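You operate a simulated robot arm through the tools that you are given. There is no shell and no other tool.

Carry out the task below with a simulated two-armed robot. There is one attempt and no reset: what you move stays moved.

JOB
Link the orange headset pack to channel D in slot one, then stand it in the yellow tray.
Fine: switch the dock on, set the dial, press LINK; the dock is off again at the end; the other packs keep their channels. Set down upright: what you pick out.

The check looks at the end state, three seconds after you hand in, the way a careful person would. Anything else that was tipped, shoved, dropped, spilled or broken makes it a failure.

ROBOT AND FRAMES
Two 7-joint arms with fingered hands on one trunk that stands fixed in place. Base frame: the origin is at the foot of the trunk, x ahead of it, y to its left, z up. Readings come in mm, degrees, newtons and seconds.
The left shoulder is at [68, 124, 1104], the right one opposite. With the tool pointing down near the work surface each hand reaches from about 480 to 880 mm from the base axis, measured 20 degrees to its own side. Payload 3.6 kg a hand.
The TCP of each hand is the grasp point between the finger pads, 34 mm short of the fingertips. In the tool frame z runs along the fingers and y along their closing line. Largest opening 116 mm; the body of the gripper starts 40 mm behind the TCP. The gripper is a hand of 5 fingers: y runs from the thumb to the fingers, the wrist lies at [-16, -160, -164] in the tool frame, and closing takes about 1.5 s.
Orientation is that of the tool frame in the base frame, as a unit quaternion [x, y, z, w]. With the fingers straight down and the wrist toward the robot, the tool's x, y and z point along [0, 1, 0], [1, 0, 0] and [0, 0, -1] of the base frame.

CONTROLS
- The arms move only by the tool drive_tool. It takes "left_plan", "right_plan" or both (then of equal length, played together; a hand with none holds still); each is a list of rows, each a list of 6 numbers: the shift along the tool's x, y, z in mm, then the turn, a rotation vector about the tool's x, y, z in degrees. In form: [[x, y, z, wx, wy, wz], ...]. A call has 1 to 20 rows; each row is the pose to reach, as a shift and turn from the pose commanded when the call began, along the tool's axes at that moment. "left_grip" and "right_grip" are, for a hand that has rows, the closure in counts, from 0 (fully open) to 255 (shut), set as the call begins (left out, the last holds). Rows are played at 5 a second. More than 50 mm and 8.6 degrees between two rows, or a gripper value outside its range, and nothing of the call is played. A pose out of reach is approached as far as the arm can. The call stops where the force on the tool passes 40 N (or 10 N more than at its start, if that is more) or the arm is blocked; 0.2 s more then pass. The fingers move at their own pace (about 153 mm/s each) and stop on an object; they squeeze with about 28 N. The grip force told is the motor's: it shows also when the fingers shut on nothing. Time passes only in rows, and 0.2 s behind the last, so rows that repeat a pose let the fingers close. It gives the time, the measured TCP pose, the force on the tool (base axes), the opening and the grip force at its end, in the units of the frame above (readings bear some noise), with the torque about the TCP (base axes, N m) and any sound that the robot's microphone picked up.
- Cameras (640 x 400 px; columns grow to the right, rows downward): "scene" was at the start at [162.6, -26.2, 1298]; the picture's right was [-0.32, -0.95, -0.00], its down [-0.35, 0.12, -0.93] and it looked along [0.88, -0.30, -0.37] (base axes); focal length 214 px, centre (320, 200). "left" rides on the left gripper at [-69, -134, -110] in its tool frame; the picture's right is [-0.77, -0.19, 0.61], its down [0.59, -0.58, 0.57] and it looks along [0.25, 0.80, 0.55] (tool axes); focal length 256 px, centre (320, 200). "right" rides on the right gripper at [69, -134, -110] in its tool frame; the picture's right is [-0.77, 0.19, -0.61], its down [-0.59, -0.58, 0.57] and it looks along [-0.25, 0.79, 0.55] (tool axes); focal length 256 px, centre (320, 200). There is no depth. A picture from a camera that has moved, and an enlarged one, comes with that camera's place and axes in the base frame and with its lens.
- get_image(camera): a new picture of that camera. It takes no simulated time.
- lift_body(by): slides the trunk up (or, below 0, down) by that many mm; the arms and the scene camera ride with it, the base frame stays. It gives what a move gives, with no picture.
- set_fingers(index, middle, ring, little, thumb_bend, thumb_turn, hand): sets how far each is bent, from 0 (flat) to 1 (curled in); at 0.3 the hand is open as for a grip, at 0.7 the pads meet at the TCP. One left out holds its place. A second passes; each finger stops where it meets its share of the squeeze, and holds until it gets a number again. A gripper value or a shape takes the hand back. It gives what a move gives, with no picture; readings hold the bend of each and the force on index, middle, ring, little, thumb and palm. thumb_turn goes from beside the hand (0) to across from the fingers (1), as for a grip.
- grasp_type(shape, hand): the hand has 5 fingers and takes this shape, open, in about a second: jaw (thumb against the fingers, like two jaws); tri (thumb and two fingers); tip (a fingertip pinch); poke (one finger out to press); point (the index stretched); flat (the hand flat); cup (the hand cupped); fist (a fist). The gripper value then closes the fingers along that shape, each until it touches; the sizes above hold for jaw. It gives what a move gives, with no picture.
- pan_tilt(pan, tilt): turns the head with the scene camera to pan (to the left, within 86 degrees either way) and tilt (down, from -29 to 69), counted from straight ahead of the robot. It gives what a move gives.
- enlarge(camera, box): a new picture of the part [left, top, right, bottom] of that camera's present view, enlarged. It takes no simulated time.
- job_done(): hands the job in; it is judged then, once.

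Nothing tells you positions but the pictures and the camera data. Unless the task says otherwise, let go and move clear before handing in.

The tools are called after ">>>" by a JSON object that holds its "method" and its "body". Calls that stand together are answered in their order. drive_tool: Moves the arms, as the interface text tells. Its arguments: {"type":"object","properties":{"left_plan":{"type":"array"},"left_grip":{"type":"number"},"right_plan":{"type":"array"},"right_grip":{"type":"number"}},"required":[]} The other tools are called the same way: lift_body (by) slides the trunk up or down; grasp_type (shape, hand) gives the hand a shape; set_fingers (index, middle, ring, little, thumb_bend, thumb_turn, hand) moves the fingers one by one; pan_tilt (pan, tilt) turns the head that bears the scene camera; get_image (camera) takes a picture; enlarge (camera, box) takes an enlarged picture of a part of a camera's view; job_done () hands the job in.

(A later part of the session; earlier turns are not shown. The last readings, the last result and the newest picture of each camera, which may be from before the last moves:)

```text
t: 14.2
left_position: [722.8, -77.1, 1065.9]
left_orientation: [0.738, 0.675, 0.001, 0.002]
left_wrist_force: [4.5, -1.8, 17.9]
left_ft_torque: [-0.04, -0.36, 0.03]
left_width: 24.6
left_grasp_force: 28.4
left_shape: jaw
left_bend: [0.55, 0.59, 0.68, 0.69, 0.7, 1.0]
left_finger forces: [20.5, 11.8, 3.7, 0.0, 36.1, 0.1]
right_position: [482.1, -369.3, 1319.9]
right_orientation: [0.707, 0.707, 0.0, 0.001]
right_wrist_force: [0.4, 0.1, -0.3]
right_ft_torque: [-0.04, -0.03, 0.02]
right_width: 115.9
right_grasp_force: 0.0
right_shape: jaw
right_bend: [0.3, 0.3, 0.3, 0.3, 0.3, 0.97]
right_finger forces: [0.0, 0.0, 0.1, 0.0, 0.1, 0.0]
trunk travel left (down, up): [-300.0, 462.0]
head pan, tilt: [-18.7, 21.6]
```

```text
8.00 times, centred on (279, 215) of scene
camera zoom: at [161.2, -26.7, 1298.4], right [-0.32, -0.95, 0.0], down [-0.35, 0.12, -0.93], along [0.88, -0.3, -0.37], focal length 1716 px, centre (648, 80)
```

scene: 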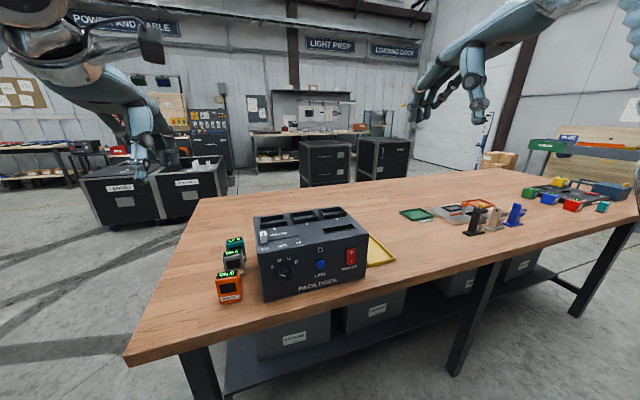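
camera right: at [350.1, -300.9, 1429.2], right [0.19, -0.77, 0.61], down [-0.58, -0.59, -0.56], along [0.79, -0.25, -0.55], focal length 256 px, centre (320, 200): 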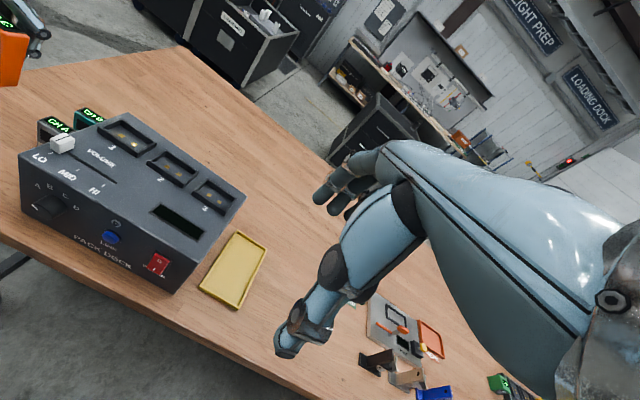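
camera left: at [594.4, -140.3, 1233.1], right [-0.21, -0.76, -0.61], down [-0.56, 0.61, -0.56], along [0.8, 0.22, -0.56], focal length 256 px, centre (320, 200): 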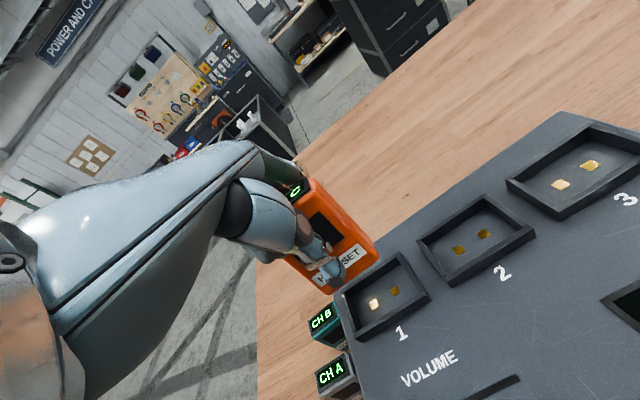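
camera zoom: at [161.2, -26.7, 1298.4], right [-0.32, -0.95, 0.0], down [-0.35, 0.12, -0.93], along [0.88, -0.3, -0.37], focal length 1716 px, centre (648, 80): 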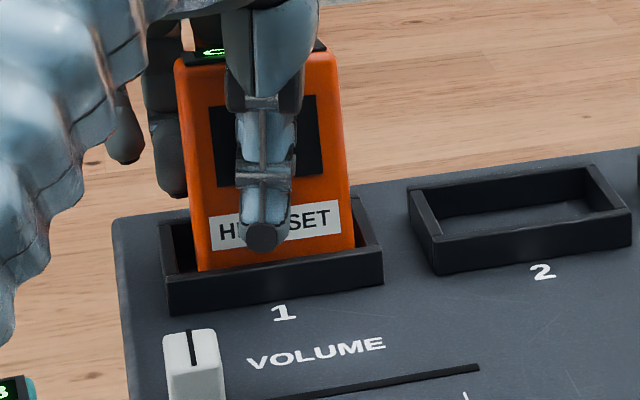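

The pack met resistance at TCP z≈1066 (18 N), so it should be at or near the slot floor. I'll check it from the right camera before letting go.

>>> {"method": "enlarge", "body": {"camera": "right", "box": [95, 100, 165, 160]}}

>>> {"method": "enlarge", "body": {"camera": "scene", "box": [260, 205, 292, 230]}}

>>> {"method": "enlarge", "body": {"camera": "left", "box": [300, 200, 400, 300]}}

```text
6.67 times, centred on (130, 130) of right
camera zoom: at [347.8, -301.5, 1430.0], right [0.19, -0.77, 0.61], down [-0.58, -0.59, -0.57], along [0.8, -0.25, -0.55], focal length 1707 px, centre (1587, 667)
```

zoom: 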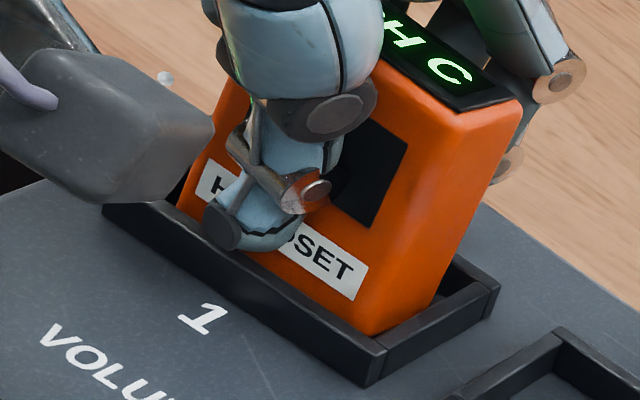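

```text
16.00 times, centred on (276, 218) of scene
camera zoom: at [161.2, -26.7, 1298.4], right [-0.32, -0.95, 0.0], down [-0.35, 0.12, -0.93], along [0.88, -0.3, -0.37], focal length 3432 px, centre (1024, -80)
```

zoom: 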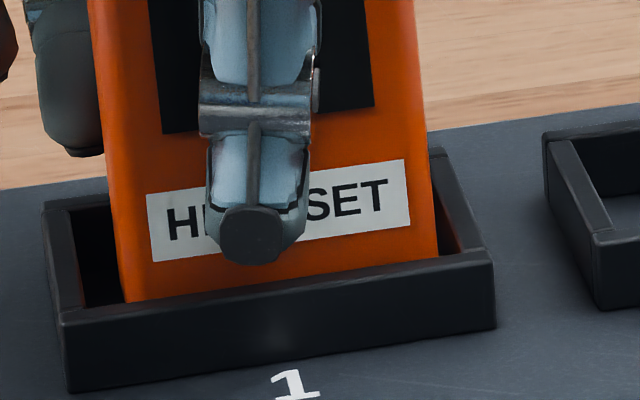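

```text
4.00 times, centred on (350, 250) of left
camera zoom: at [581.4, -131.9, 1173.5], right [-0.25, -0.75, -0.61], down [-0.52, 0.64, -0.57], along [0.82, 0.18, -0.55], focal length 1024 px, centre (200, 0)
```

zoom: 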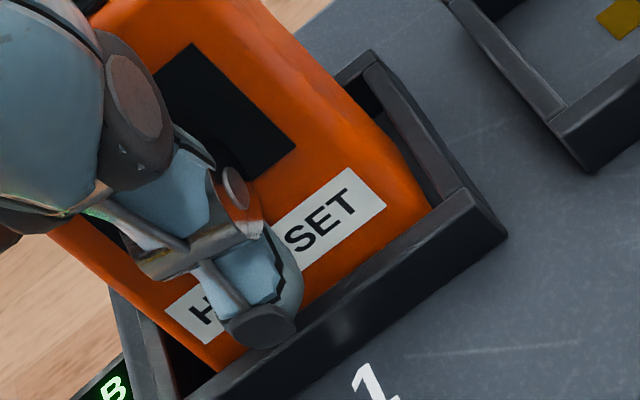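

The pack's bottom is a few millimetres inside the rim. The resistance seems to come from my fingertips meeting the back rim, since the contact is on the far side of the TCP. I'll unload the force and open the hand gently, so the pack settles the last few millimetres between the slot walls.

>>> {"method": "drive_tool", "body": {"left_plan": [[0, 0, -2, 0, 0, 0], [0, 0, -4, 0, 0, 0], [0, 0, -4.5, 0, 0, 0], [0, 0, -4.5, 0, 0, 0]]}}

>>> {"method": "drive_tool", "body": {"left_plan": [[0, 0, 0, 0, 0, 0], [0, 0, 0, 0, 0, 0], [0, 0, 0, 0, 0, 0], [0, 0, 0, 0, 0, 0]], "left_grip": 160}}

>>> {"method": "enlarge", "body": {"camera": "right", "box": [95, 100, 165, 160]}}

>>> {"method": "enlarge", "body": {"camera": "scene", "box": [260, 205, 292, 230]}}

>>> {"method": "enlarge", "body": {"camera": "left", "box": [270, 170, 410, 310]}}

```text
t: 15.2
left_position: [723.2, -76.0, 1065.5]
left_orientation: [0.737, 0.675, -0.001, -0.002]
left_wrist_force: [3.1, -2.3, 6.5]
left_ft_torque: [-0.09, -0.27, 0.01]
left_width: 24.7
left_grasp_force: 28.1
left_shape: jaw
left_bend: [0.55, 0.59, 0.68, 0.69, 0.7, 1.0]
left_finger forces: [20.2, 11.8, 3.7, 0.1, 34.1, 0.1]
right_position: [484.2, -370.5, 1319.0]
right_orientation: [0.707, 0.707, -0.001, -0.001]
right_wrist_force: [-0.9, 0.1, -0.4]
right_ft_torque: [0.01, 0.03, 0.03]
right_width: 115.8
right_grasp_force: 0.0
right_shape: jaw
right_bend: [0.3, 0.3, 0.3, 0.3, 0.3, 0.97]
right_finger forces: [0.1, 0.0, 0.0, 0.0, 0.0, 0.0]
trunk travel left (down, up): [-300.0, 462.0]
head pan, tilt: [-18.7, 21.6]
```

```text
t: 16.2
left_position: [723.0, -75.4, 1066.0]
left_orientation: [0.737, 0.676, 0.0, -0.001]
left_wrist_force: [-0.9, 0.0, 0.4]
left_ft_torque: [-0.01, 0.0, 0.0]
left_width: 43.0
left_grasp_force: 0.0
left_shape: jaw
left_bend: [0.46, 0.5, 0.66, 0.64, 0.7, 1.0]
left_finger forces: [0.0, 0.0, 0.0, 0.1, 0.5, 0.1]
right_position: [483.2, -370.0, 1318.9]
right_orientation: [0.707, 0.707, 0.0, 0.0]
right_wrist_force: [-0.6, -0.8, 0.6]
right_ft_torque: [0.01, 0.02, 0.01]
right_width: 115.9
right_grasp_force: 0.2
right_shape: jaw
right_bend: [0.3, 0.3, 0.3, 0.3, 0.3, 0.97]
right_finger forces: [0.0, 0.0, 0.0, 0.1, 0.0, 0.1]
trunk travel left (down, up): [-300.0, 462.0]
head pan, tilt: [-18.7, 21.6]
```

```text
6.67 times, centred on (130, 130) of right
camera zoom: at [349.9, -301.4, 1429.2], right [0.19, -0.77, 0.61], down [-0.58, -0.59, -0.57], along [0.79, -0.25, -0.55], focal length 1707 px, centre (1587, 667)
```

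zoom: 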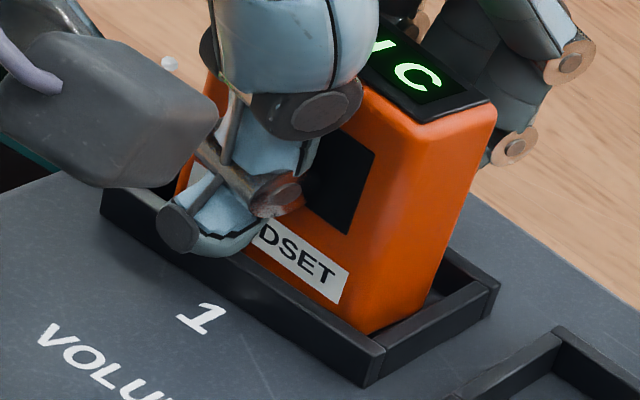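

```text
16.00 times, centred on (276, 218) of scene
camera zoom: at [162.9, -26.7, 1298.0], right [-0.32, -0.95, 0.0], down [-0.35, 0.12, -0.93], along [0.88, -0.3, -0.37], focal length 3432 px, centre (1024, -80)
```

zoom: 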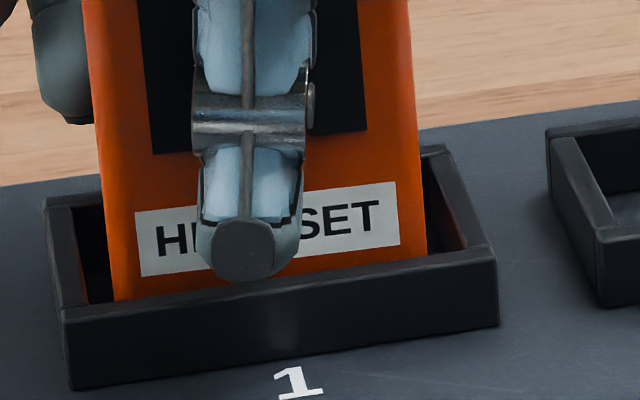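

```text
2.86 times, centred on (340, 240) of left
camera zoom: at [583.2, -131.5, 1175.5], right [-0.25, -0.75, -0.61], down [-0.53, 0.64, -0.56], along [0.81, 0.18, -0.56], focal length 731 px, centre (263, 86)
```

zoom: 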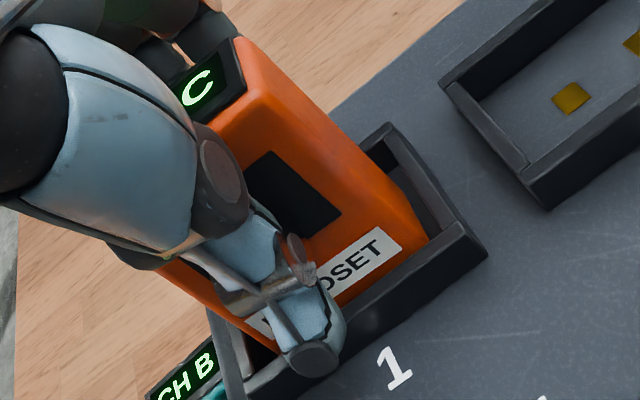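

The pack dropped into the slot and the force is gone. I'll open the hand further and then rise straight up.

>>> {"method": "drive_tool", "body": {"left_plan": [[0, 0, 0, 0, 0, 0], [0, 0, 0, 0, 0, 0], [0, 0, 0, 0, 0, 0], [0, 0, -3, 0, 0, 0], [0, 0, -3, 0, 0, 0]], "left_grip": 80}}

>>> {"method": "enlarge", "body": {"camera": "right", "box": [95, 100, 165, 160]}}

>>> {"method": "enlarge", "body": {"camera": "scene", "box": [254, 190, 304, 240]}}

>>> {"method": "enlarge", "body": {"camera": "left", "box": [270, 170, 410, 310]}}

```text
t: 17.4
left_position: [724.3, -75.5, 1069.5]
left_orientation: [0.737, 0.676, -0.001, 0.0]
left_wrist_force: [0.1, 0.5, -0.4]
left_ft_torque: [-0.02, 0.0, -0.02]
left_width: 79.3
left_grasp_force: 0.0
left_shape: jaw
left_bend: [0.35, 0.38, 0.53, 0.52, 0.56, 0.99]
left_finger forces: [0.1, 0.0, 0.0, 0.0, 0.0, 0.1]
right_position: [483.5, -370.4, 1319.2]
right_orientation: [0.707, 0.707, 0.0, -0.001]
right_wrist_force: [-1.1, -0.4, -0.2]
right_ft_torque: [0.01, -0.01, -0.01]
right_width: 115.8
right_grasp_force: 0.1
right_shape: jaw
right_bend: [0.3, 0.3, 0.3, 0.3, 0.3, 0.97]
right_finger forces: [0.0, 0.1, 0.0, 0.0, 0.0, 0.0]
trunk travel left (down, up): [-300.0, 462.0]
head pan, tilt: [-18.7, 21.6]
```

```text
6.67 times, centred on (130, 130) of right
camera zoom: at [349.9, -301.5, 1429.2], right [0.19, -0.77, 0.61], down [-0.58, -0.59, -0.57], along [0.79, -0.25, -0.55], focal length 1707 px, centre (1587, 667)
```

zoom: 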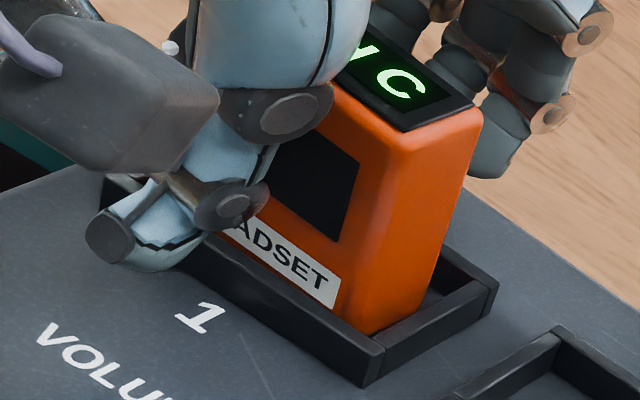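

```text
8.00 times, centred on (279, 215) of scene
camera zoom: at [162.9, -26.8, 1298.0], right [-0.32, -0.95, 0.0], down [-0.35, 0.12, -0.93], along [0.88, -0.3, -0.37], focal length 1716 px, centre (648, 80)
```

zoom: 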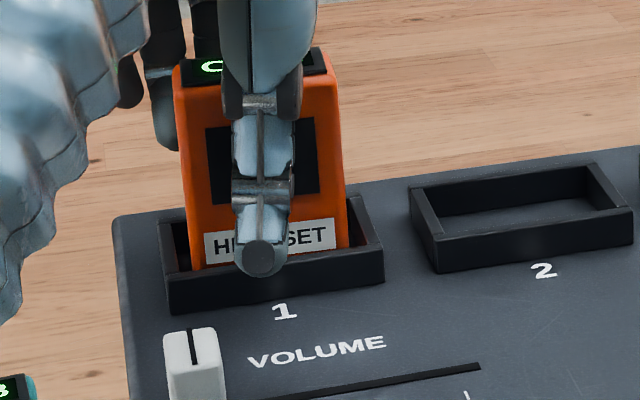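

```text
2.86 times, centred on (340, 240) of left
camera zoom: at [582.9, -131.6, 1178.9], right [-0.25, -0.75, -0.61], down [-0.52, 0.64, -0.56], along [0.81, 0.18, -0.56], focal length 731 px, centre (263, 86)
```

zoom: 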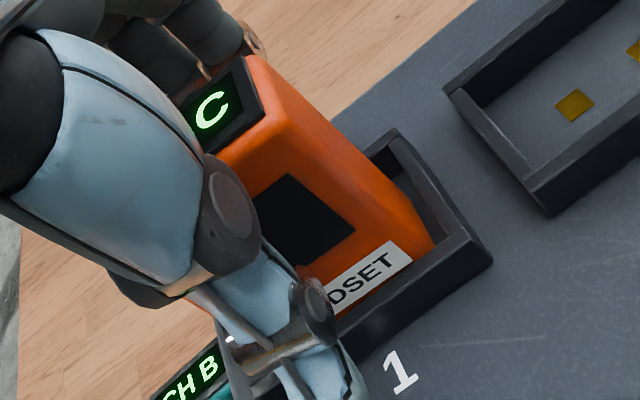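

The hand is open and clear on both sides of the pack. I'll rise straight up now.

>>> {"method": "drive_tool", "body": {"left_plan": [[0, 0, -10, 0, 0, 0], [0, 0, -30, 0, 0, 0], [0, 0, -60, 0, 0, 0], [0, 0, -95, 0, 0, 0], [0, 0, -130, 0, 0, 0], [0, 0, -130, 0, 0, 0]]}}

>>> {"method": "enlarge", "body": {"camera": "right", "box": [80, 90, 176, 160]}}

>>> {"method": "enlarge", "body": {"camera": "scene", "box": [230, 170, 310, 240]}}

>>> {"method": "get_image", "body": {"camera": "left"}}

```text
t: 18.8
left_position: [724.9, -76.0, 1197.0]
left_orientation: [0.738, 0.675, 0.0, -0.001]
left_wrist_force: [-0.1, -0.7, -0.7]
left_ft_torque: [0.0, 0.0, 0.02]
left_width: 79.0
left_grasp_force: 0.1
left_shape: jaw
left_bend: [0.35, 0.38, 0.53, 0.52, 0.56, 0.99]
left_finger forces: [0.0, 0.0, 0.0, 0.1, 0.0, 0.0]
right_position: [483.5, -370.0, 1318.1]
right_orientation: [0.707, 0.707, 0.0, -0.001]
right_wrist_force: [0.2, 0.4, 0.0]
right_ft_torque: [-0.01, 0.02, -0.02]
right_width: 115.9
right_grasp_force: 0.1
right_shape: jaw
right_bend: [0.3, 0.3, 0.3, 0.3, 0.3, 0.97]
right_finger forces: [0.0, 0.0, 0.1, 0.0, 0.0, 0.1]
trunk travel left (down, up): [-300.0, 462.0]
head pan, tilt: [-18.7, 21.6]
```

```text
5.71 times, centred on (128, 125) of right
camera zoom: at [350.3, -301.5, 1429.0], right [0.19, -0.77, 0.61], down [-0.58, -0.59, -0.57], along [0.79, -0.25, -0.55], focal length 1463 px, centre (1417, 629)
```

zoom: 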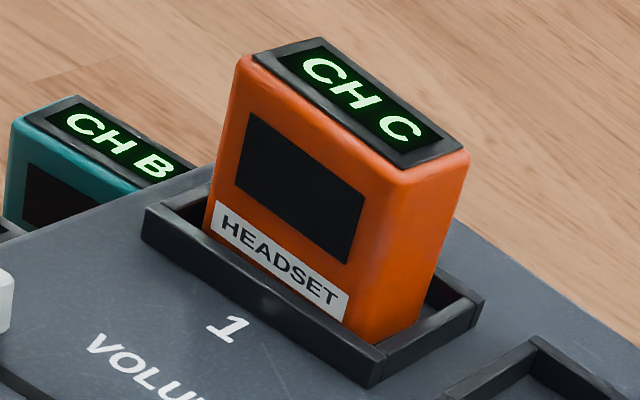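

```text
5.71 times, centred on (270, 205) of scene
camera zoom: at [163.3, -26.9, 1297.8], right [-0.32, -0.95, 0.0], down [-0.35, 0.12, -0.93], along [0.88, -0.3, -0.37], focal length 1226 px, centre (606, 171)
```

zoom: 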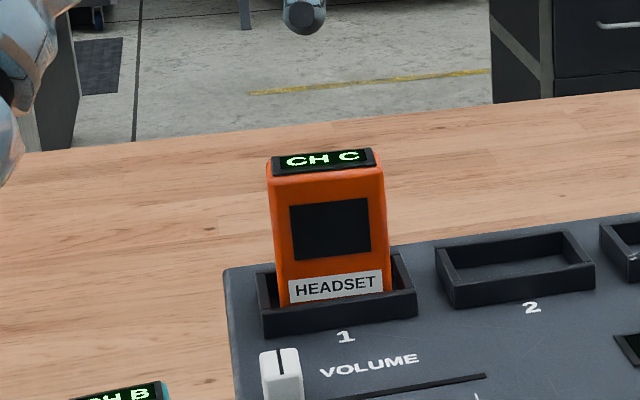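

```text
taken
camera left: at [584.6, -132.1, 1308.1], right [-0.25, -0.75, -0.61], down [-0.53, 0.64, -0.56], along [0.81, 0.18, -0.56], focal length 256 px, centre (320, 200)
```

left: 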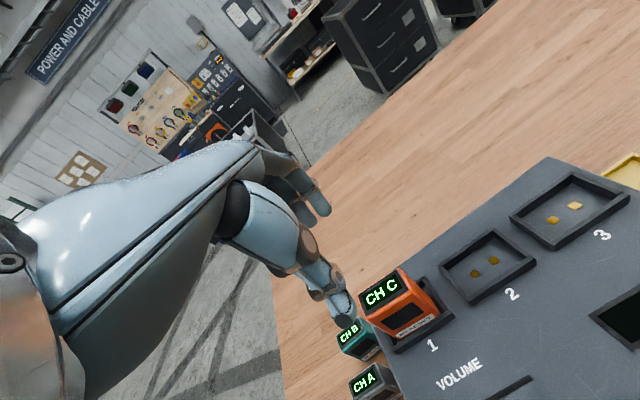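

The pack now stands upright on the floor of slot 1. I'll move the left arm well away to the left, then shape the right hand for pressing.

>>> {"method": "drive_tool", "body": {"left_plan": [[15, -12, -10, 0, 0, 0], [50, -36, -20, 0, 0, 0], [85, -60, -20, 0, 0, 0], [120, -85, -20, 0, 0, 0], [155, -110, -20, 0, 0, 0], [190, -135, -20, 0, 0, 0], [225, -160, -20, 0, 0, 0], [260, -185, -20, 0, 0, 0], [300, -190, -20, 0, 0, 0], [300, -190, -20, 0, 0, 0]]}}

>>> {"method": "grasp_type", "body": {"shape": "poke", "hand": "right"}}

>>> {"method": "get_image", "body": {"camera": "right"}}

>>> {"method": "get_image", "body": {"camera": "scene"}}

```text
t: 21.0
left_position: [560.7, 236.8, 1219.4]
left_orientation: [0.738, 0.675, -0.001, -0.001]
left_wrist_force: [-0.1, -1.2, -0.8]
left_ft_torque: [0.0, -0.01, 0.02]
left_width: 79.2
left_grasp_force: 0.2
left_shape: jaw
left_bend: [0.35, 0.38, 0.53, 0.52, 0.56, 0.99]
left_finger forces: [0.0, 0.0, 0.1, 0.0, 0.0, 0.0]
right_position: [483.1, -369.5, 1319.1]
right_orientation: [0.707, 0.707, 0.001, 0.0]
right_wrist_force: [-0.2, -1.2, -0.1]
right_ft_torque: [0.01, 0.02, 0.04]
right_width: 116.0
right_grasp_force: 0.2
right_shape: jaw
right_bend: [0.3, 0.3, 0.3, 0.3, 0.3, 0.97]
right_finger forces: [0.1, 0.0, 0.0, 0.0, 0.1, 0.0]
trunk travel left (down, up): [-300.0, 462.0]
head pan, tilt: [-18.7, 21.6]
```

```text
t: 21.9
left_position: [559.4, 237.7, 1219.9]
left_orientation: [0.737, 0.676, 0.0, -0.001]
left_wrist_force: [-0.2, -0.4, 0.8]
left_ft_torque: [-0.01, 0.01, 0.0]
left_width: 79.1
left_grasp_force: 0.0
left_shape: jaw
left_bend: [0.35, 0.38, 0.53, 0.52, 0.56, 0.99]
left_finger forces: [0.1, 0.0, 0.1, 0.0, 0.1, 0.0]
right_position: [483.5, -369.4, 1318.7]
right_orientation: [0.707, 0.707, 0.0, 0.0]
right_wrist_force: [0.5, -0.2, 0.1]
right_ft_torque: [0.0, 0.01, -0.03]
right_width: 0.0
right_grasp_force: 0.0
right_shape: poke
right_bend: [0.7, 0.7, 0.98, 0.98, 0.0, 1.0]
right_finger forces: [0.1, 0.1, 0.0, 0.0, 0.0, 0.0]
trunk travel left (down, up): [-300.0, 462.0]
head pan, tilt: [-18.7, 21.6]
```

```text
taken
camera right: at [349.5, -300.6, 1429.5], right [0.19, -0.77, 0.61], down [-0.58, -0.59, -0.57], along [0.8, -0.25, -0.55], focal length 256 px, centre (320, 200)
```

right: 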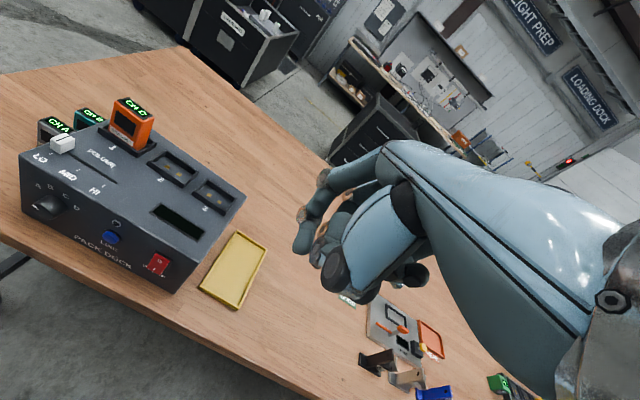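

```text
taken
camera scene: at [162.5, -26.0, 1298.0], right [-0.32, -0.95, 0.0], down [-0.35, 0.12, -0.93], along [0.88, -0.3, -0.37], focal length 214 px, centre (320, 200)
```

scene: 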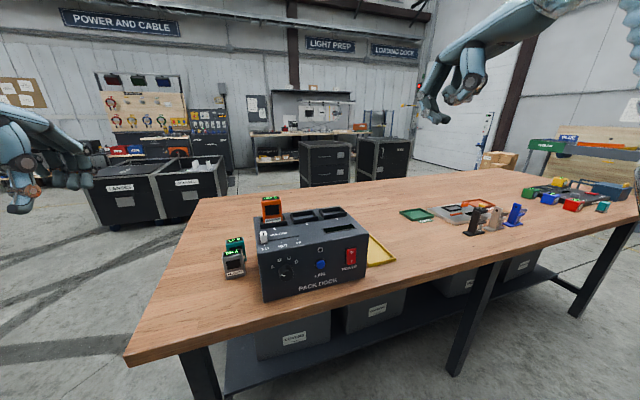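

The pack shows CH C in slot 1 and the left arm is clear. I'll curl every right-hand finger but the index, so one fingertip does the pressing.

>>> {"method": "set_fingers", "body": {"hand": "right", "index": 0.7, "middle": 1.0, "ring": 1.0, "little": 1.0}}

>>> {"method": "enlarge", "body": {"camera": "right", "box": [260, 100, 460, 340]}}

>>> {"method": "enlarge", "body": {"camera": "scene", "box": [390, 0, 560, 150]}}

```text
t: 22.9
left_position: [560.3, 237.9, 1219.9]
left_orientation: [0.737, 0.676, -0.001, 0.0]
left_wrist_force: [-0.2, 0.4, 0.2]
left_ft_torque: [-0.03, -0.02, 0.01]
left_width: 79.4
left_grasp_force: 0.0
left_shape: jaw
left_bend: [0.35, 0.38, 0.53, 0.52, 0.56, 0.99]
left_finger forces: [0.1, 0.1, 0.1, 0.1, 0.1, 0.0]
right_position: [483.2, -369.3, 1318.4]
right_orientation: [0.707, 0.707, 0.0, 0.0]
right_wrist_force: [0.7, -0.6, 0.0]
right_ft_torque: [-0.01, 0.02, -0.02]
right_width: 32.8
right_grasp_force: 0.1
right_shape: fingers
right_bend: [0.7, 0.99, 1.0, 1.0, 0.0, 1.0]
right_finger forces: [0.1, 0.0, 0.0, 0.0, 0.0, 0.0]
trunk travel left (down, up): [-300.0, 462.0]
head pan, tilt: [-18.7, 21.6]
```

```text
1.67 times, centred on (360, 220) of right
camera zoom: at [349.5, -300.6, 1429.5], right [0.19, -0.77, 0.61], down [-0.58, -0.59, -0.57], along [0.8, -0.25, -0.55], focal length 427 px, centre (253, 167)
```

zoom: 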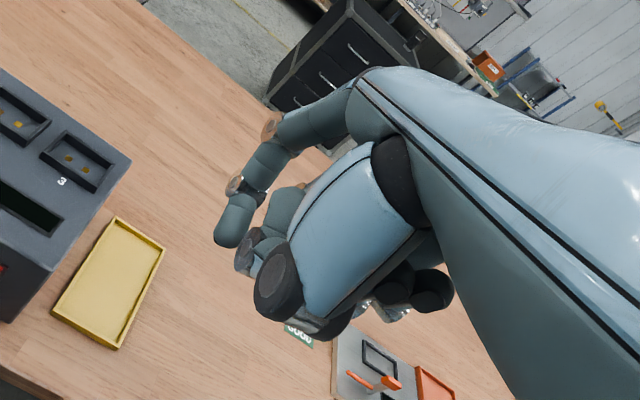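

```text
2.67 times, centred on (475, 75) of scene
camera zoom: at [162.6, -26.0, 1298.0], right [-0.32, -0.95, 0.0], down [-0.35, 0.12, -0.93], along [0.88, -0.3, -0.37], focal length 572 px, centre (-93, 533)
```

zoom: 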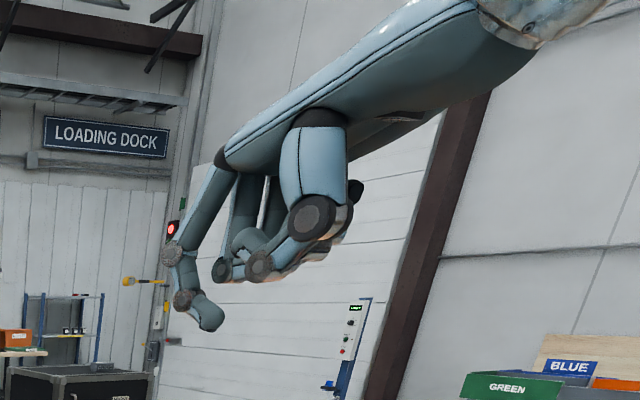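

The index tip is out alone, about 33 mm ahead of the TCP. I'll turn the right hand so that this finger points forward at the panel, well in front of and above it for now.

>>> {"method": "drive_tool", "body": {"right_plan": [[7.5, 1.8, 17.9, -4.62, 4.62, 4.62], [15, 3.6, 35.7, -9.24, 9.24, 9.24], [22.6, 5.4, 53.6, -13.86, 13.86, 13.86], [30.1, 7.2, 71.5, -18.48, 18.48, 18.48], [37.7, 9, 89.3, -23.1, 23.1, 23.1], [45.2, 10.8, 107.2, -27.72, 27.72, 27.72], [52.7, 12.6, 125, -32.34, 32.34, 32.34], [60.3, 14.4, 143, -36.96, 36.96, 36.96], [67.8, 16.2, 160.8, -41.58, 41.58, 41.58], [75.3, 18, 178.7, -46.2, 46.2, 46.2], [82.9, 19.8, 196.5, -50.82, 50.82, 50.82], [90.4, 21.6, 214.4, -55.44, 55.44, 55.44], [97.9, 23.4, 232.3, -60.06, 60.06, 60.06], [105.5, 25.2, 250, -64.68, 64.68, 64.68], [113, 27, 268, -69.3, 69.3, 69.3], [113, 27, 268, -69.3, 69.3, 69.3]]}}

>>> {"method": "get_image", "body": {"camera": "scene"}}

>>> {"method": "get_image", "body": {"camera": "right"}}

```text
t: 26.3
left_position: [565.8, 237.4, 1219.7]
left_orientation: [0.738, 0.675, -0.001, -0.002]
left_wrist_force: [-0.1, -0.9, 0.3]
left_ft_torque: [0.08, -0.01, 0.03]
left_width: 79.2
left_grasp_force: 0.1
left_shape: jaw
left_bend: [0.35, 0.38, 0.53, 0.52, 0.56, 0.99]
left_finger forces: [0.0, 0.0, 0.1, 0.0, 0.0, 0.0]
right_position: [574.2, -284.6, 1301.7]
right_orientation: [0.71, -0.001, 0.705, 0.001]
right_wrist_force: [-0.4, -1.8, -0.9]
right_ft_torque: [-0.02, 0.0, 0.05]
right_width: 32.7
right_grasp_force: 0.1
right_shape: fingers
right_bend: [0.7, 0.99, 1.0, 1.0, 0.0, 1.0]
right_finger forces: [0.1, 0.1, 0.0, 0.1, 0.0, 0.1]
right hand out of reach, approached as far as the arm can: row 8, 11, 12, 13, 14, 15, 16
trunk travel left (down, up): [-300.0, 462.0]
head pan, tilt: [-18.7, 21.6]
```

```text
taken
camera scene: at [171.4, -27.4, 1297.7], right [-0.32, -0.95, 0.0], down [-0.36, 0.12, -0.93], along [0.88, -0.3, -0.37], focal length 214 px, centre (320, 200)
```

scene: 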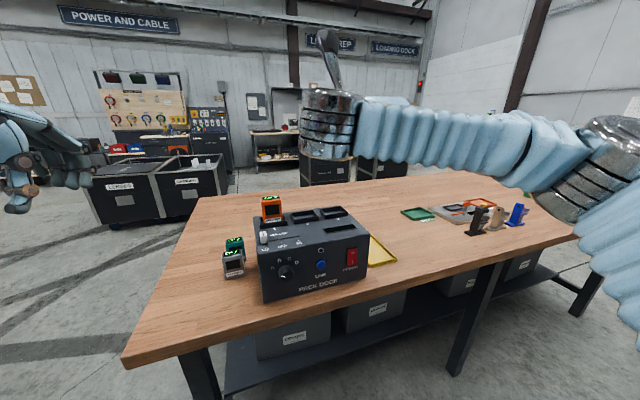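

```text
taken
camera right: at [466.0, -150.0, 1372.3], right [-0.62, -0.19, -0.77], down [0.56, 0.58, -0.59], along [0.55, -0.8, -0.25], focal length 256 px, centre (320, 200)
```

right: 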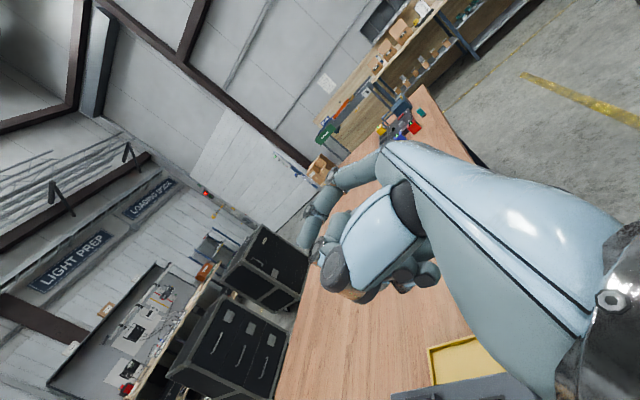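

This sideways orientation doesn't suit the right arm at panel height. I'll turn the hand back to fingers-down and then try pitching the fingers forward with the wrist below.

>>> {"method": "drive_tool", "body": {"right_plan": [[10, 5, -1, 4.62, -4.62, -4.62], [20, 10, -2, 9.24, -9.24, -9.24], [30, 15, -2, 13.86, -13.86, -13.86], [40, 20, -3, 18.48, -18.48, -18.48], [50, 25, -4, 23.1, -23.1, -23.1], [60, 30, -4, 27.72, -27.72, -27.72], [70, 35, -5, 32.34, -32.34, -32.34], [80, 40, -6, 36.96, -36.96, -36.96], [90, 45, -6, 41.58, -41.58, -41.58], [100, 50, -7, 46.2, -46.2, -46.2], [110, 55, -8, 50.82, -50.82, -50.82], [120, 60, -8, 55.44, -55.44, -55.44], [130, 65, -9, 60.06, -60.06, -60.06], [140, 70, -10, 64.68, -64.68, -64.68], [150, 74, -10, 69.3, -69.3, -69.3], [150, 74, -10, 69.3, -69.3, -69.3]]}}

>>> {"method": "get_image", "body": {"camera": "scene"}}

```text
t: 29.7
left_position: [563.4, 234.3, 1220.1]
left_orientation: [0.738, 0.675, 0.0, -0.003]
left_wrist_force: [1.0, -2.0, 0.2]
left_ft_torque: [0.04, 0.02, 0.01]
left_width: 79.0
left_grasp_force: 0.0
left_shape: jaw
left_bend: [0.35, 0.38, 0.53, 0.52, 0.56, 0.99]
left_finger forces: [0.0, 0.0, 0.0, 0.0, 0.0, 0.0]
right_position: [546.0, -385.9, 1385.2]
right_orientation: [0.707, 0.707, 0.007, -0.006]
right_wrist_force: [1.0, -1.9, -0.4]
right_ft_torque: [0.1, 0.01, 0.08]
right_width: 32.7
right_grasp_force: 0.0
right_shape: fingers
right_bend: [0.7, 1.0, 1.0, 1.0, 0.0, 1.0]
right_finger forces: [0.1, 0.1, 0.1, 0.1, 0.0, 0.0]
right hand out of reach, approached as far as the arm can: row 13, 14, 15, 16
trunk travel left (down, up): [-300.0, 462.0]
head pan, tilt: [-18.7, 21.6]
```

```text
taken
camera scene: at [164.4, -30.5, 1297.6], right [-0.32, -0.95, 0.0], down [-0.35, 0.12, -0.93], along [0.88, -0.3, -0.37], focal length 214 px, centre (320, 200)
```

scene: 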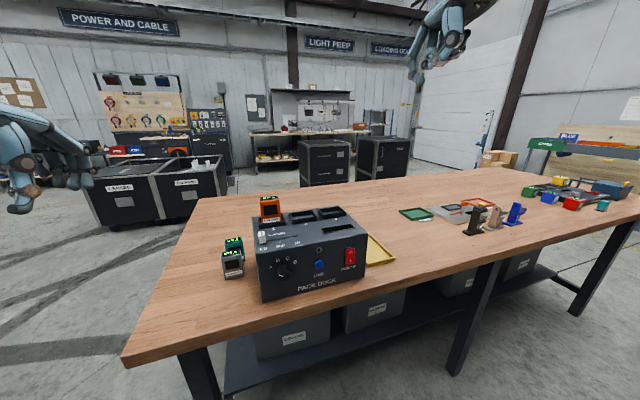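

The hand is back at fingers-down. I'll bring it down and then pitch the fingers forward step by step.

>>> {"method": "drive_tool", "body": {"right_plan": [[10, -4, 30, 0, 0, 0], [22, -8, 65, 0, 0, 0], [36, -12, 100, 0, 0, 0], [50, -16, 138, 0, 0, 0], [64, -20, 176, 0, 0, 0], [78, -24, 212, 0, 0, 0], [86, -26, 235, 0, 0, 0], [86, -26, 235, 0, 0, 0]]}}

>>> {"method": "drive_tool", "body": {"right_plan": [[0, 0, 8, -8, 0, 0], [0, 0, 17, -16, 0, 0], [0, 0, 26, -24, 0, 0], [0, 0, 35, -32, 0, 0], [0, 0, 44, -40, 0, 0], [0, 0, 52, -45, 0, 0], [0, 0, 52, -45, 0, 0]]}}

>>> {"method": "get_image", "body": {"camera": "scene"}}

```text
t: 31.5
left_position: [560.2, 238.0, 1219.4]
left_orientation: [0.737, 0.676, 0.0, -0.001]
left_wrist_force: [-0.2, 0.1, -0.5]
left_ft_torque: [0.01, -0.02, 0.0]
left_width: 79.4
left_grasp_force: 0.1
left_shape: jaw
left_bend: [0.35, 0.38, 0.53, 0.52, 0.56, 0.99]
left_finger forces: [0.0, 0.0, 0.0, 0.0, 0.0, 0.0]
right_position: [517.8, -293.9, 1150.0]
right_orientation: [0.707, 0.708, -0.001, -0.001]
right_wrist_force: [-0.4, 0.5, -0.2]
right_ft_torque: [-0.02, -0.02, 0.0]
right_width: 32.7
right_grasp_force: 0.1
right_shape: fingers
right_bend: [0.7, 1.0, 1.0, 1.0, 0.0, 1.0]
right_finger forces: [0.0, 0.0, 0.0, 0.0, 0.1, 0.0]
trunk travel left (down, up): [-300.0, 462.0]
head pan, tilt: [-18.7, 21.6]
```

```text
t: 33.1
left_position: [560.8, 238.8, 1220.2]
left_orientation: [0.736, 0.677, -0.001, -0.001]
left_wrist_force: [-1.1, -0.4, 0.1]
left_ft_torque: [-0.04, 0.03, -0.04]
left_width: 79.3
left_grasp_force: 0.1
left_shape: jaw
left_bend: [0.35, 0.38, 0.53, 0.52, 0.56, 0.99]
left_finger forces: [0.1, 0.0, 0.0, 0.0, 0.0, 0.0]
right_position: [518.1, -292.8, 1100.4]
right_orientation: [0.653, 0.654, 0.271, 0.271]
right_wrist_force: [0.3, -0.5, 0.0]
right_ft_torque: [-0.03, 0.0, 0.01]
right_width: 32.5
right_grasp_force: 0.1
right_shape: fingers
right_bend: [0.7, 1.0, 1.0, 1.0, 0.0, 1.0]
right_finger forces: [0.1, 0.0, 0.1, 0.0, 0.1, 0.1]
trunk travel left (down, up): [-300.0, 462.0]
head pan, tilt: [-18.7, 21.6]
```

```text
taken
camera scene: at [162.5, -26.0, 1298.0], right [-0.32, -0.95, 0.0], down [-0.35, 0.12, -0.93], along [0.88, -0.3, -0.37], focal length 214 px, centre (320, 200)
```

scene: 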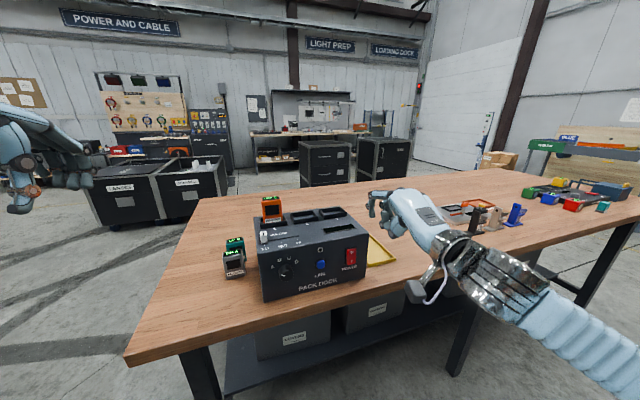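

A 45° pitch is reachable. I'll go on to the full 90°, with fingers pointing forward, while lowering in front of the panel.

>>> {"method": "drive_tool", "body": {"right_plan": [[5, -13, 9, -7.5, 0, 0], [11, -27, 19, -15, 0, 0], [16, -41, 29, -22.5, 0, 0], [22, -55, 39, -30, 0, 0], [28, -69, 49, -37.5, 0, 0], [33, -83, 58, -45, 0, 0], [33, -83, 58, -45, 0, 0]]}}

>>> {"method": "get_image", "body": {"camera": "scene"}}

>>> {"method": "get_image", "body": {"camera": "right"}}

```text
t: 34.7
left_position: [559.8, 237.8, 1219.7]
left_orientation: [0.737, 0.676, -0.001, -0.001]
left_wrist_force: [-0.8, 0.3, 0.3]
left_ft_torque: [0.0, 0.04, 0.02]
left_width: 79.3
left_grasp_force: 0.1
left_shape: jaw
left_bend: [0.35, 0.38, 0.53, 0.52, 0.56, 0.99]
left_finger forces: [0.1, 0.1, 0.0, 0.0, 0.0, 0.1]
right_position: [501.2, -261.4, 1001.8]
right_orientation: [0.5, 0.499, 0.5, 0.501]
right_wrist_force: [0.9, -0.2, -0.1]
right_ft_torque: [-0.03, 0.04, 0.0]
right_width: 32.8
right_grasp_force: 0.1
right_shape: fingers
right_bend: [0.7, 1.0, 1.0, 1.0, 0.0, 1.0]
right_finger forces: [0.1, 0.1, 0.0, 0.0, 0.0, 0.0]
trunk travel left (down, up): [-300.0, 462.0]
head pan, tilt: [-18.7, 21.6]
```

```text
taken
camera scene: at [162.4, -25.8, 1298.0], right [-0.32, -0.95, 0.0], down [-0.35, 0.12, -0.93], along [0.88, -0.3, -0.37], focal length 214 px, centre (320, 200)
```

scene: 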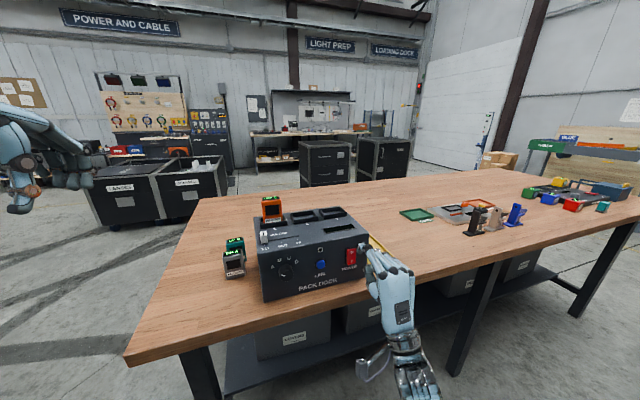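

```text
taken
camera right: at [391.8, -191.2, 867.3], right [-0.61, -0.77, 0.19], down [0.57, -0.59, -0.58], along [0.55, -0.25, 0.8], focal length 256 px, centre (320, 200)
```

right: 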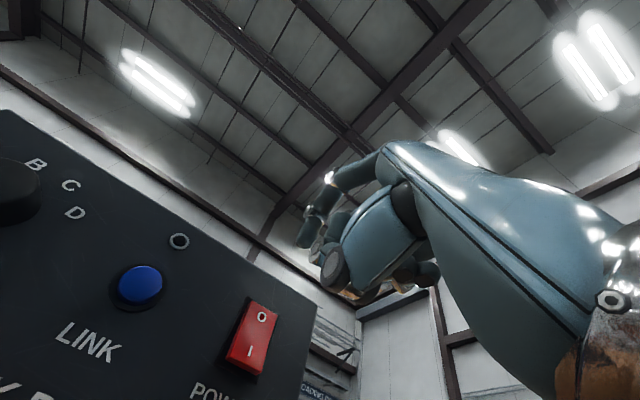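

The fingers now point straight at the panel with the wrist below. I'll take close views of the panel from this camera to pin down the rocker and button.

>>> {"method": "enlarge", "body": {"camera": "right", "box": [180, 280, 340, 400]}}

>>> {"method": "enlarge", "body": {"camera": "right", "box": [0, 140, 200, 340]}}

>>> {"method": "enlarge", "body": {"camera": "scene", "box": [300, 220, 440, 320]}}

```text
3.33 times, centred on (260, 340) of right
camera zoom: at [391.8, -191.2, 867.3], right [-0.61, -0.77, 0.19], down [0.57, -0.59, -0.58], along [0.55, -0.25, 0.8], focal length 853 px, centre (520, -267)
```

zoom: 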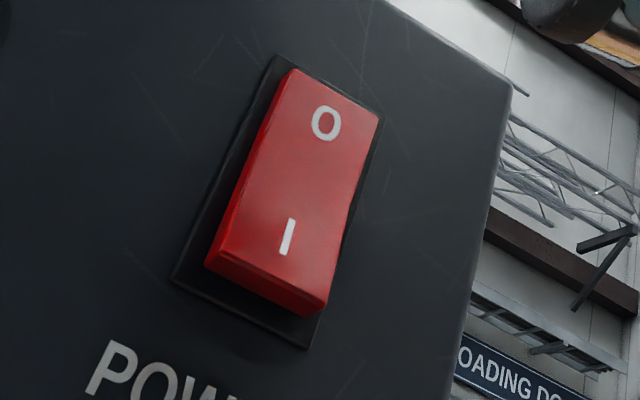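

```text
2.00 times, centred on (100, 240) of right
camera zoom: at [391.8, -191.2, 867.3], right [-0.61, -0.77, 0.19], down [0.57, -0.59, -0.58], along [0.55, -0.25, 0.8], focal length 512 px, centre (760, 120)
```

zoom: 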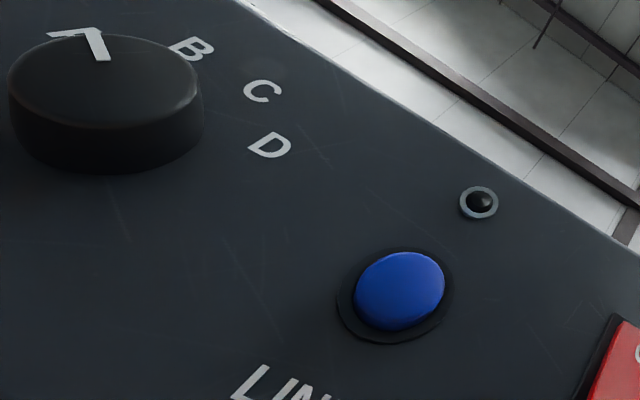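

```text
4.00 times, centred on (370, 270) of scene
camera zoom: at [162.4, -25.8, 1298.0], right [-0.32, -0.95, 0.0], down [-0.35, 0.12, -0.93], along [0.88, -0.3, -0.37], focal length 858 px, centre (120, -80)
```

zoom: 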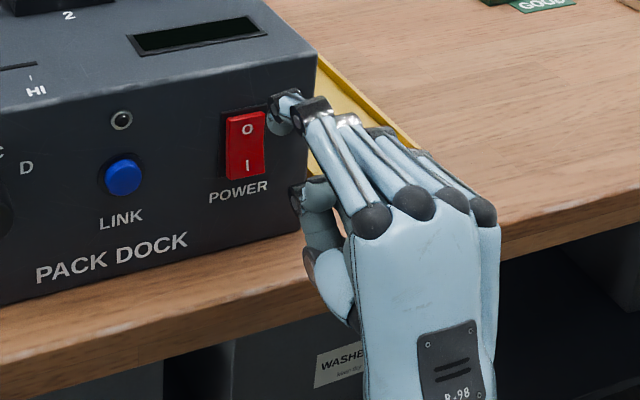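

The panel is at about x=590, with the rocker centre near (y=-259, z=949) and LINK near (y=-172, z=944). I'll look closely at the fingertip and thumb next.

>>> {"method": "enlarge", "body": {"camera": "scene", "box": [350, 230, 414, 280]}}

>>> {"method": "enlarge", "body": {"camera": "right", "box": [270, 140, 450, 320]}}

>>> {"method": "get_image", "body": {"camera": "left"}}

```text
8.00 times, centred on (382, 255) of scene
camera zoom: at [162.4, -25.8, 1298.0], right [-0.32, -0.95, 0.0], down [-0.35, 0.12, -0.93], along [0.88, -0.3, -0.37], focal length 1716 px, centre (-176, -240)
```

zoom: 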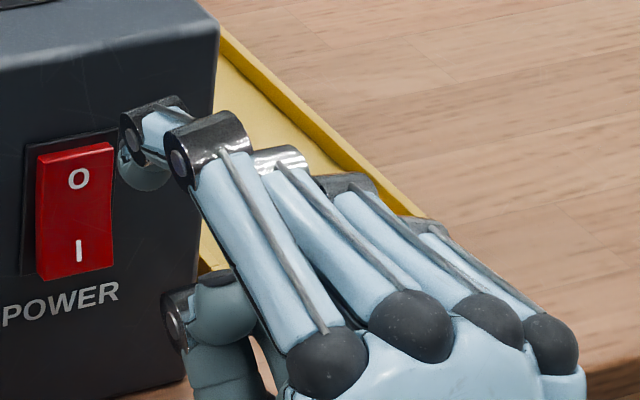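

```text
2.22 times, centred on (360, 230) of right
camera zoom: at [391.8, -191.2, 867.3], right [-0.61, -0.77, 0.19], down [0.57, -0.59, -0.58], along [0.55, -0.25, 0.8], focal length 569 px, centre (231, 133)
```

zoom: 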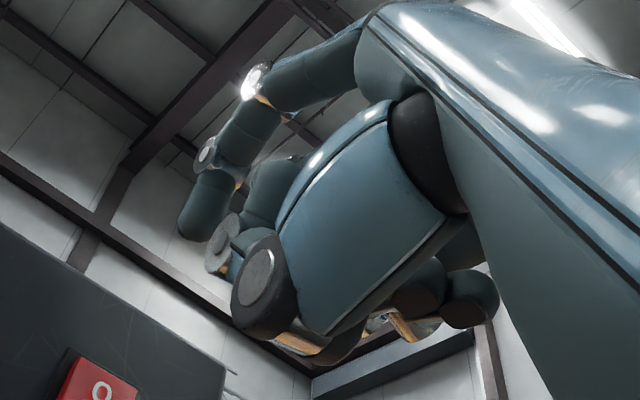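

```text
taken
camera left: at [420.0, 182.5, 1329.4], right [-0.25, -0.75, -0.61], down [-0.52, 0.64, -0.56], along [0.81, 0.18, -0.55], focal length 256 px, centre (320, 200)
```

left: 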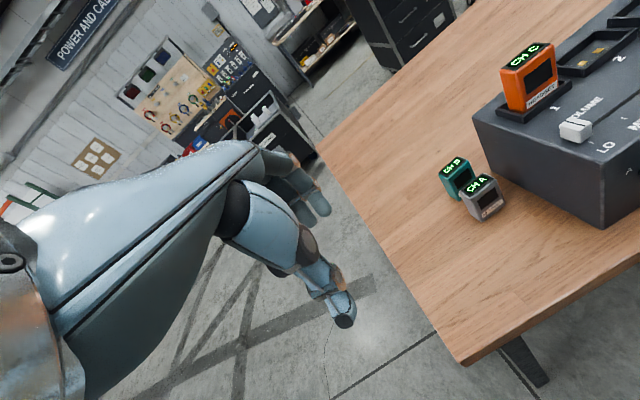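

The index tip is curled slightly down, so I'll straighten it a bit for a cleaner poke and measure again.

>>> {"method": "set_fingers", "body": {"hand": "right", "index": 0.5}}

>>> {"method": "enlarge", "body": {"camera": "scene", "box": [350, 220, 414, 270]}}

>>> {"method": "enlarge", "body": {"camera": "right", "box": [250, 110, 430, 310]}}

```text
t: 35.7
left_position: [560.8, 239.3, 1219.5]
left_orientation: [0.738, 0.675, -0.001, -0.001]
left_wrist_force: [0.0, 0.2, -0.2]
left_ft_torque: [-0.03, 0.03, -0.03]
left_width: 79.3
left_grasp_force: 0.0
left_shape: jaw
left_bend: [0.35, 0.38, 0.53, 0.52, 0.56, 0.99]
left_finger forces: [0.0, 0.1, 0.0, 0.1, 0.1, 0.1]
right_position: [501.8, -259.3, 1000.8]
right_orientation: [0.5, 0.5, 0.5, 0.5]
right_wrist_force: [0.5, 0.4, 0.6]
right_ft_torque: [0.0, 0.02, 0.0]
right_width: 51.9
right_grasp_force: 0.0
right_shape: fingers
right_bend: [0.5, 1.0, 1.0, 1.0, 0.0, 1.0]
right_finger forces: [0.0, 0.0, 0.0, 0.0, 0.0, 0.1]
trunk travel left (down, up): [-300.0, 462.0]
head pan, tilt: [-18.7, 21.6]
```

```text
8.00 times, centred on (382, 245) of scene
camera zoom: at [162.5, -25.8, 1298.0], right [-0.32, -0.95, 0.0], down [-0.35, 0.12, -0.93], along [0.88, -0.3, -0.37], focal length 1716 px, centre (-176, -160)
```

zoom: 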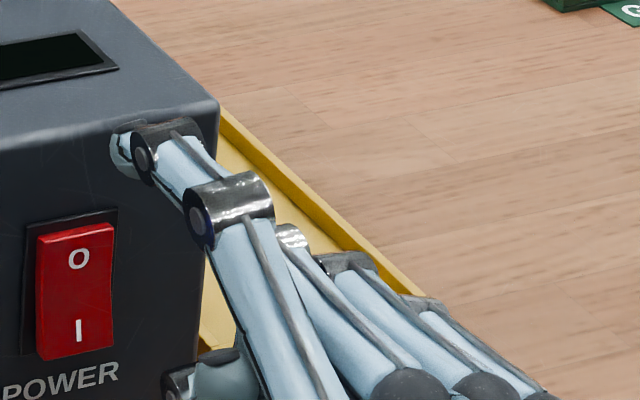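

```text
2.00 times, centred on (340, 210) of right
camera zoom: at [391.7, -191.3, 867.7], right [-0.61, -0.77, 0.19], down [0.57, -0.59, -0.58], along [0.55, -0.25, 0.8], focal length 512 px, centre (280, 180)
```

zoom: 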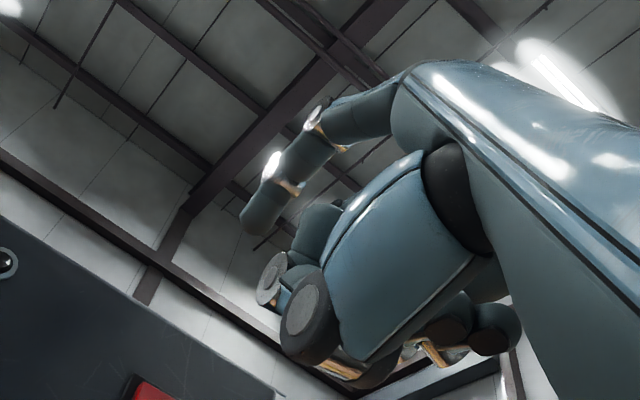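

At this bend the fingertip sits too high above the hand, which would bring the thumb close to the table. I'll go back to the 0.7 bend and line up with the lower ("I") half of the rocker.

>>> {"method": "set_fingers", "body": {"hand": "right", "index": 0.7}}

>>> {"method": "drive_tool", "body": {"right_plan": [[-4, -20, 0, 0, 0, 0], [-8, -40, 0, 0, 0, 0], [-11, -58, 5, 0, 0, 0], [-11, -66, 15, 0, 0, 0], [-11, -66, 22, 0, 0, 0], [-11, -66, 22, 0, 0, 0]]}}

>>> {"method": "enlarge", "body": {"camera": "scene", "box": [320, 230, 400, 300]}}

>>> {"method": "get_image", "body": {"camera": "right"}}

```text
t: 36.7
left_position: [559.7, 239.0, 1220.6]
left_orientation: [0.737, 0.676, -0.001, -0.001]
left_wrist_force: [0.4, 0.0, -0.3]
left_ft_torque: [-0.01, -0.02, 0.04]
left_width: 79.2
left_grasp_force: 0.1
left_shape: jaw
left_bend: [0.35, 0.38, 0.53, 0.52, 0.56, 0.99]
left_finger forces: [0.0, 0.0, 0.1, 0.1, 0.0, 0.1]
right_position: [501.1, -259.7, 1002.3]
right_orientation: [0.5, 0.501, 0.5, 0.5]
right_wrist_force: [0.5, 0.3, -0.1]
right_ft_torque: [-0.03, 0.0, 0.01]
right_width: 32.9
right_grasp_force: 0.0
right_shape: fingers
right_bend: [0.7, 1.0, 1.0, 1.0, 0.0, 1.0]
right_finger forces: [0.0, 0.0, 0.1, 0.0, 0.0, 0.1]
trunk travel left (down, up): [-300.0, 462.0]
head pan, tilt: [-18.7, 21.6]
```

```text
t: 38.1
left_position: [559.2, 239.6, 1219.2]
left_orientation: [0.737, 0.675, 0.0, 0.0]
left_wrist_force: [0.6, 0.1, 0.0]
left_ft_torque: [0.03, 0.02, 0.01]
left_width: 79.3
left_grasp_force: 0.1
left_shape: jaw
left_bend: [0.35, 0.38, 0.53, 0.52, 0.56, 0.99]
left_finger forces: [0.0, 0.1, 0.1, 0.1, 0.0, 0.0]
right_position: [523.0, -271.0, 935.7]
right_orientation: [0.5, 0.5, 0.5, 0.5]
right_wrist_force: [0.4, -0.1, 0.2]
right_ft_torque: [-0.01, -0.01, 0.0]
right_width: 32.7
right_grasp_force: 0.0
right_shape: fingers
right_bend: [0.7, 1.0, 1.0, 1.0, 0.0, 1.0]
right_finger forces: [0.1, 0.0, 0.1, 0.1, 0.1, 0.1]
trunk travel left (down, up): [-300.0, 462.0]
head pan, tilt: [-18.7, 21.6]
```

```text
5.71 times, centred on (360, 265) of scene
camera zoom: at [162.5, -25.8, 1298.0], right [-0.32, -0.95, 0.0], down [-0.35, 0.12, -0.93], along [0.88, -0.3, -0.37], focal length 1226 px, centre (91, -171)
```

zoom: 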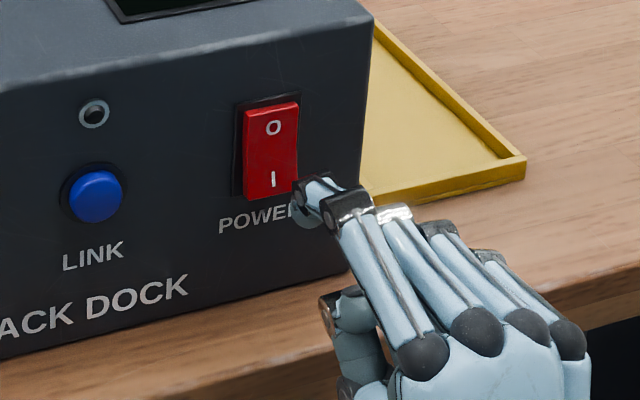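

```text
taken
camera right: at [413.0, -201.9, 801.8], right [-0.61, -0.77, 0.19], down [0.57, -0.59, -0.58], along [0.55, -0.25, 0.8], focal length 256 px, centre (320, 200)
```

right: 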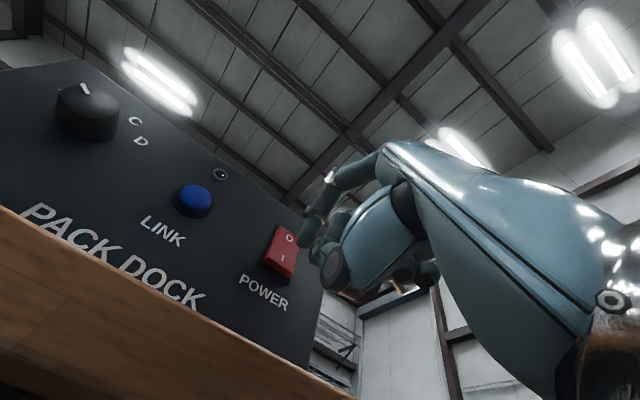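

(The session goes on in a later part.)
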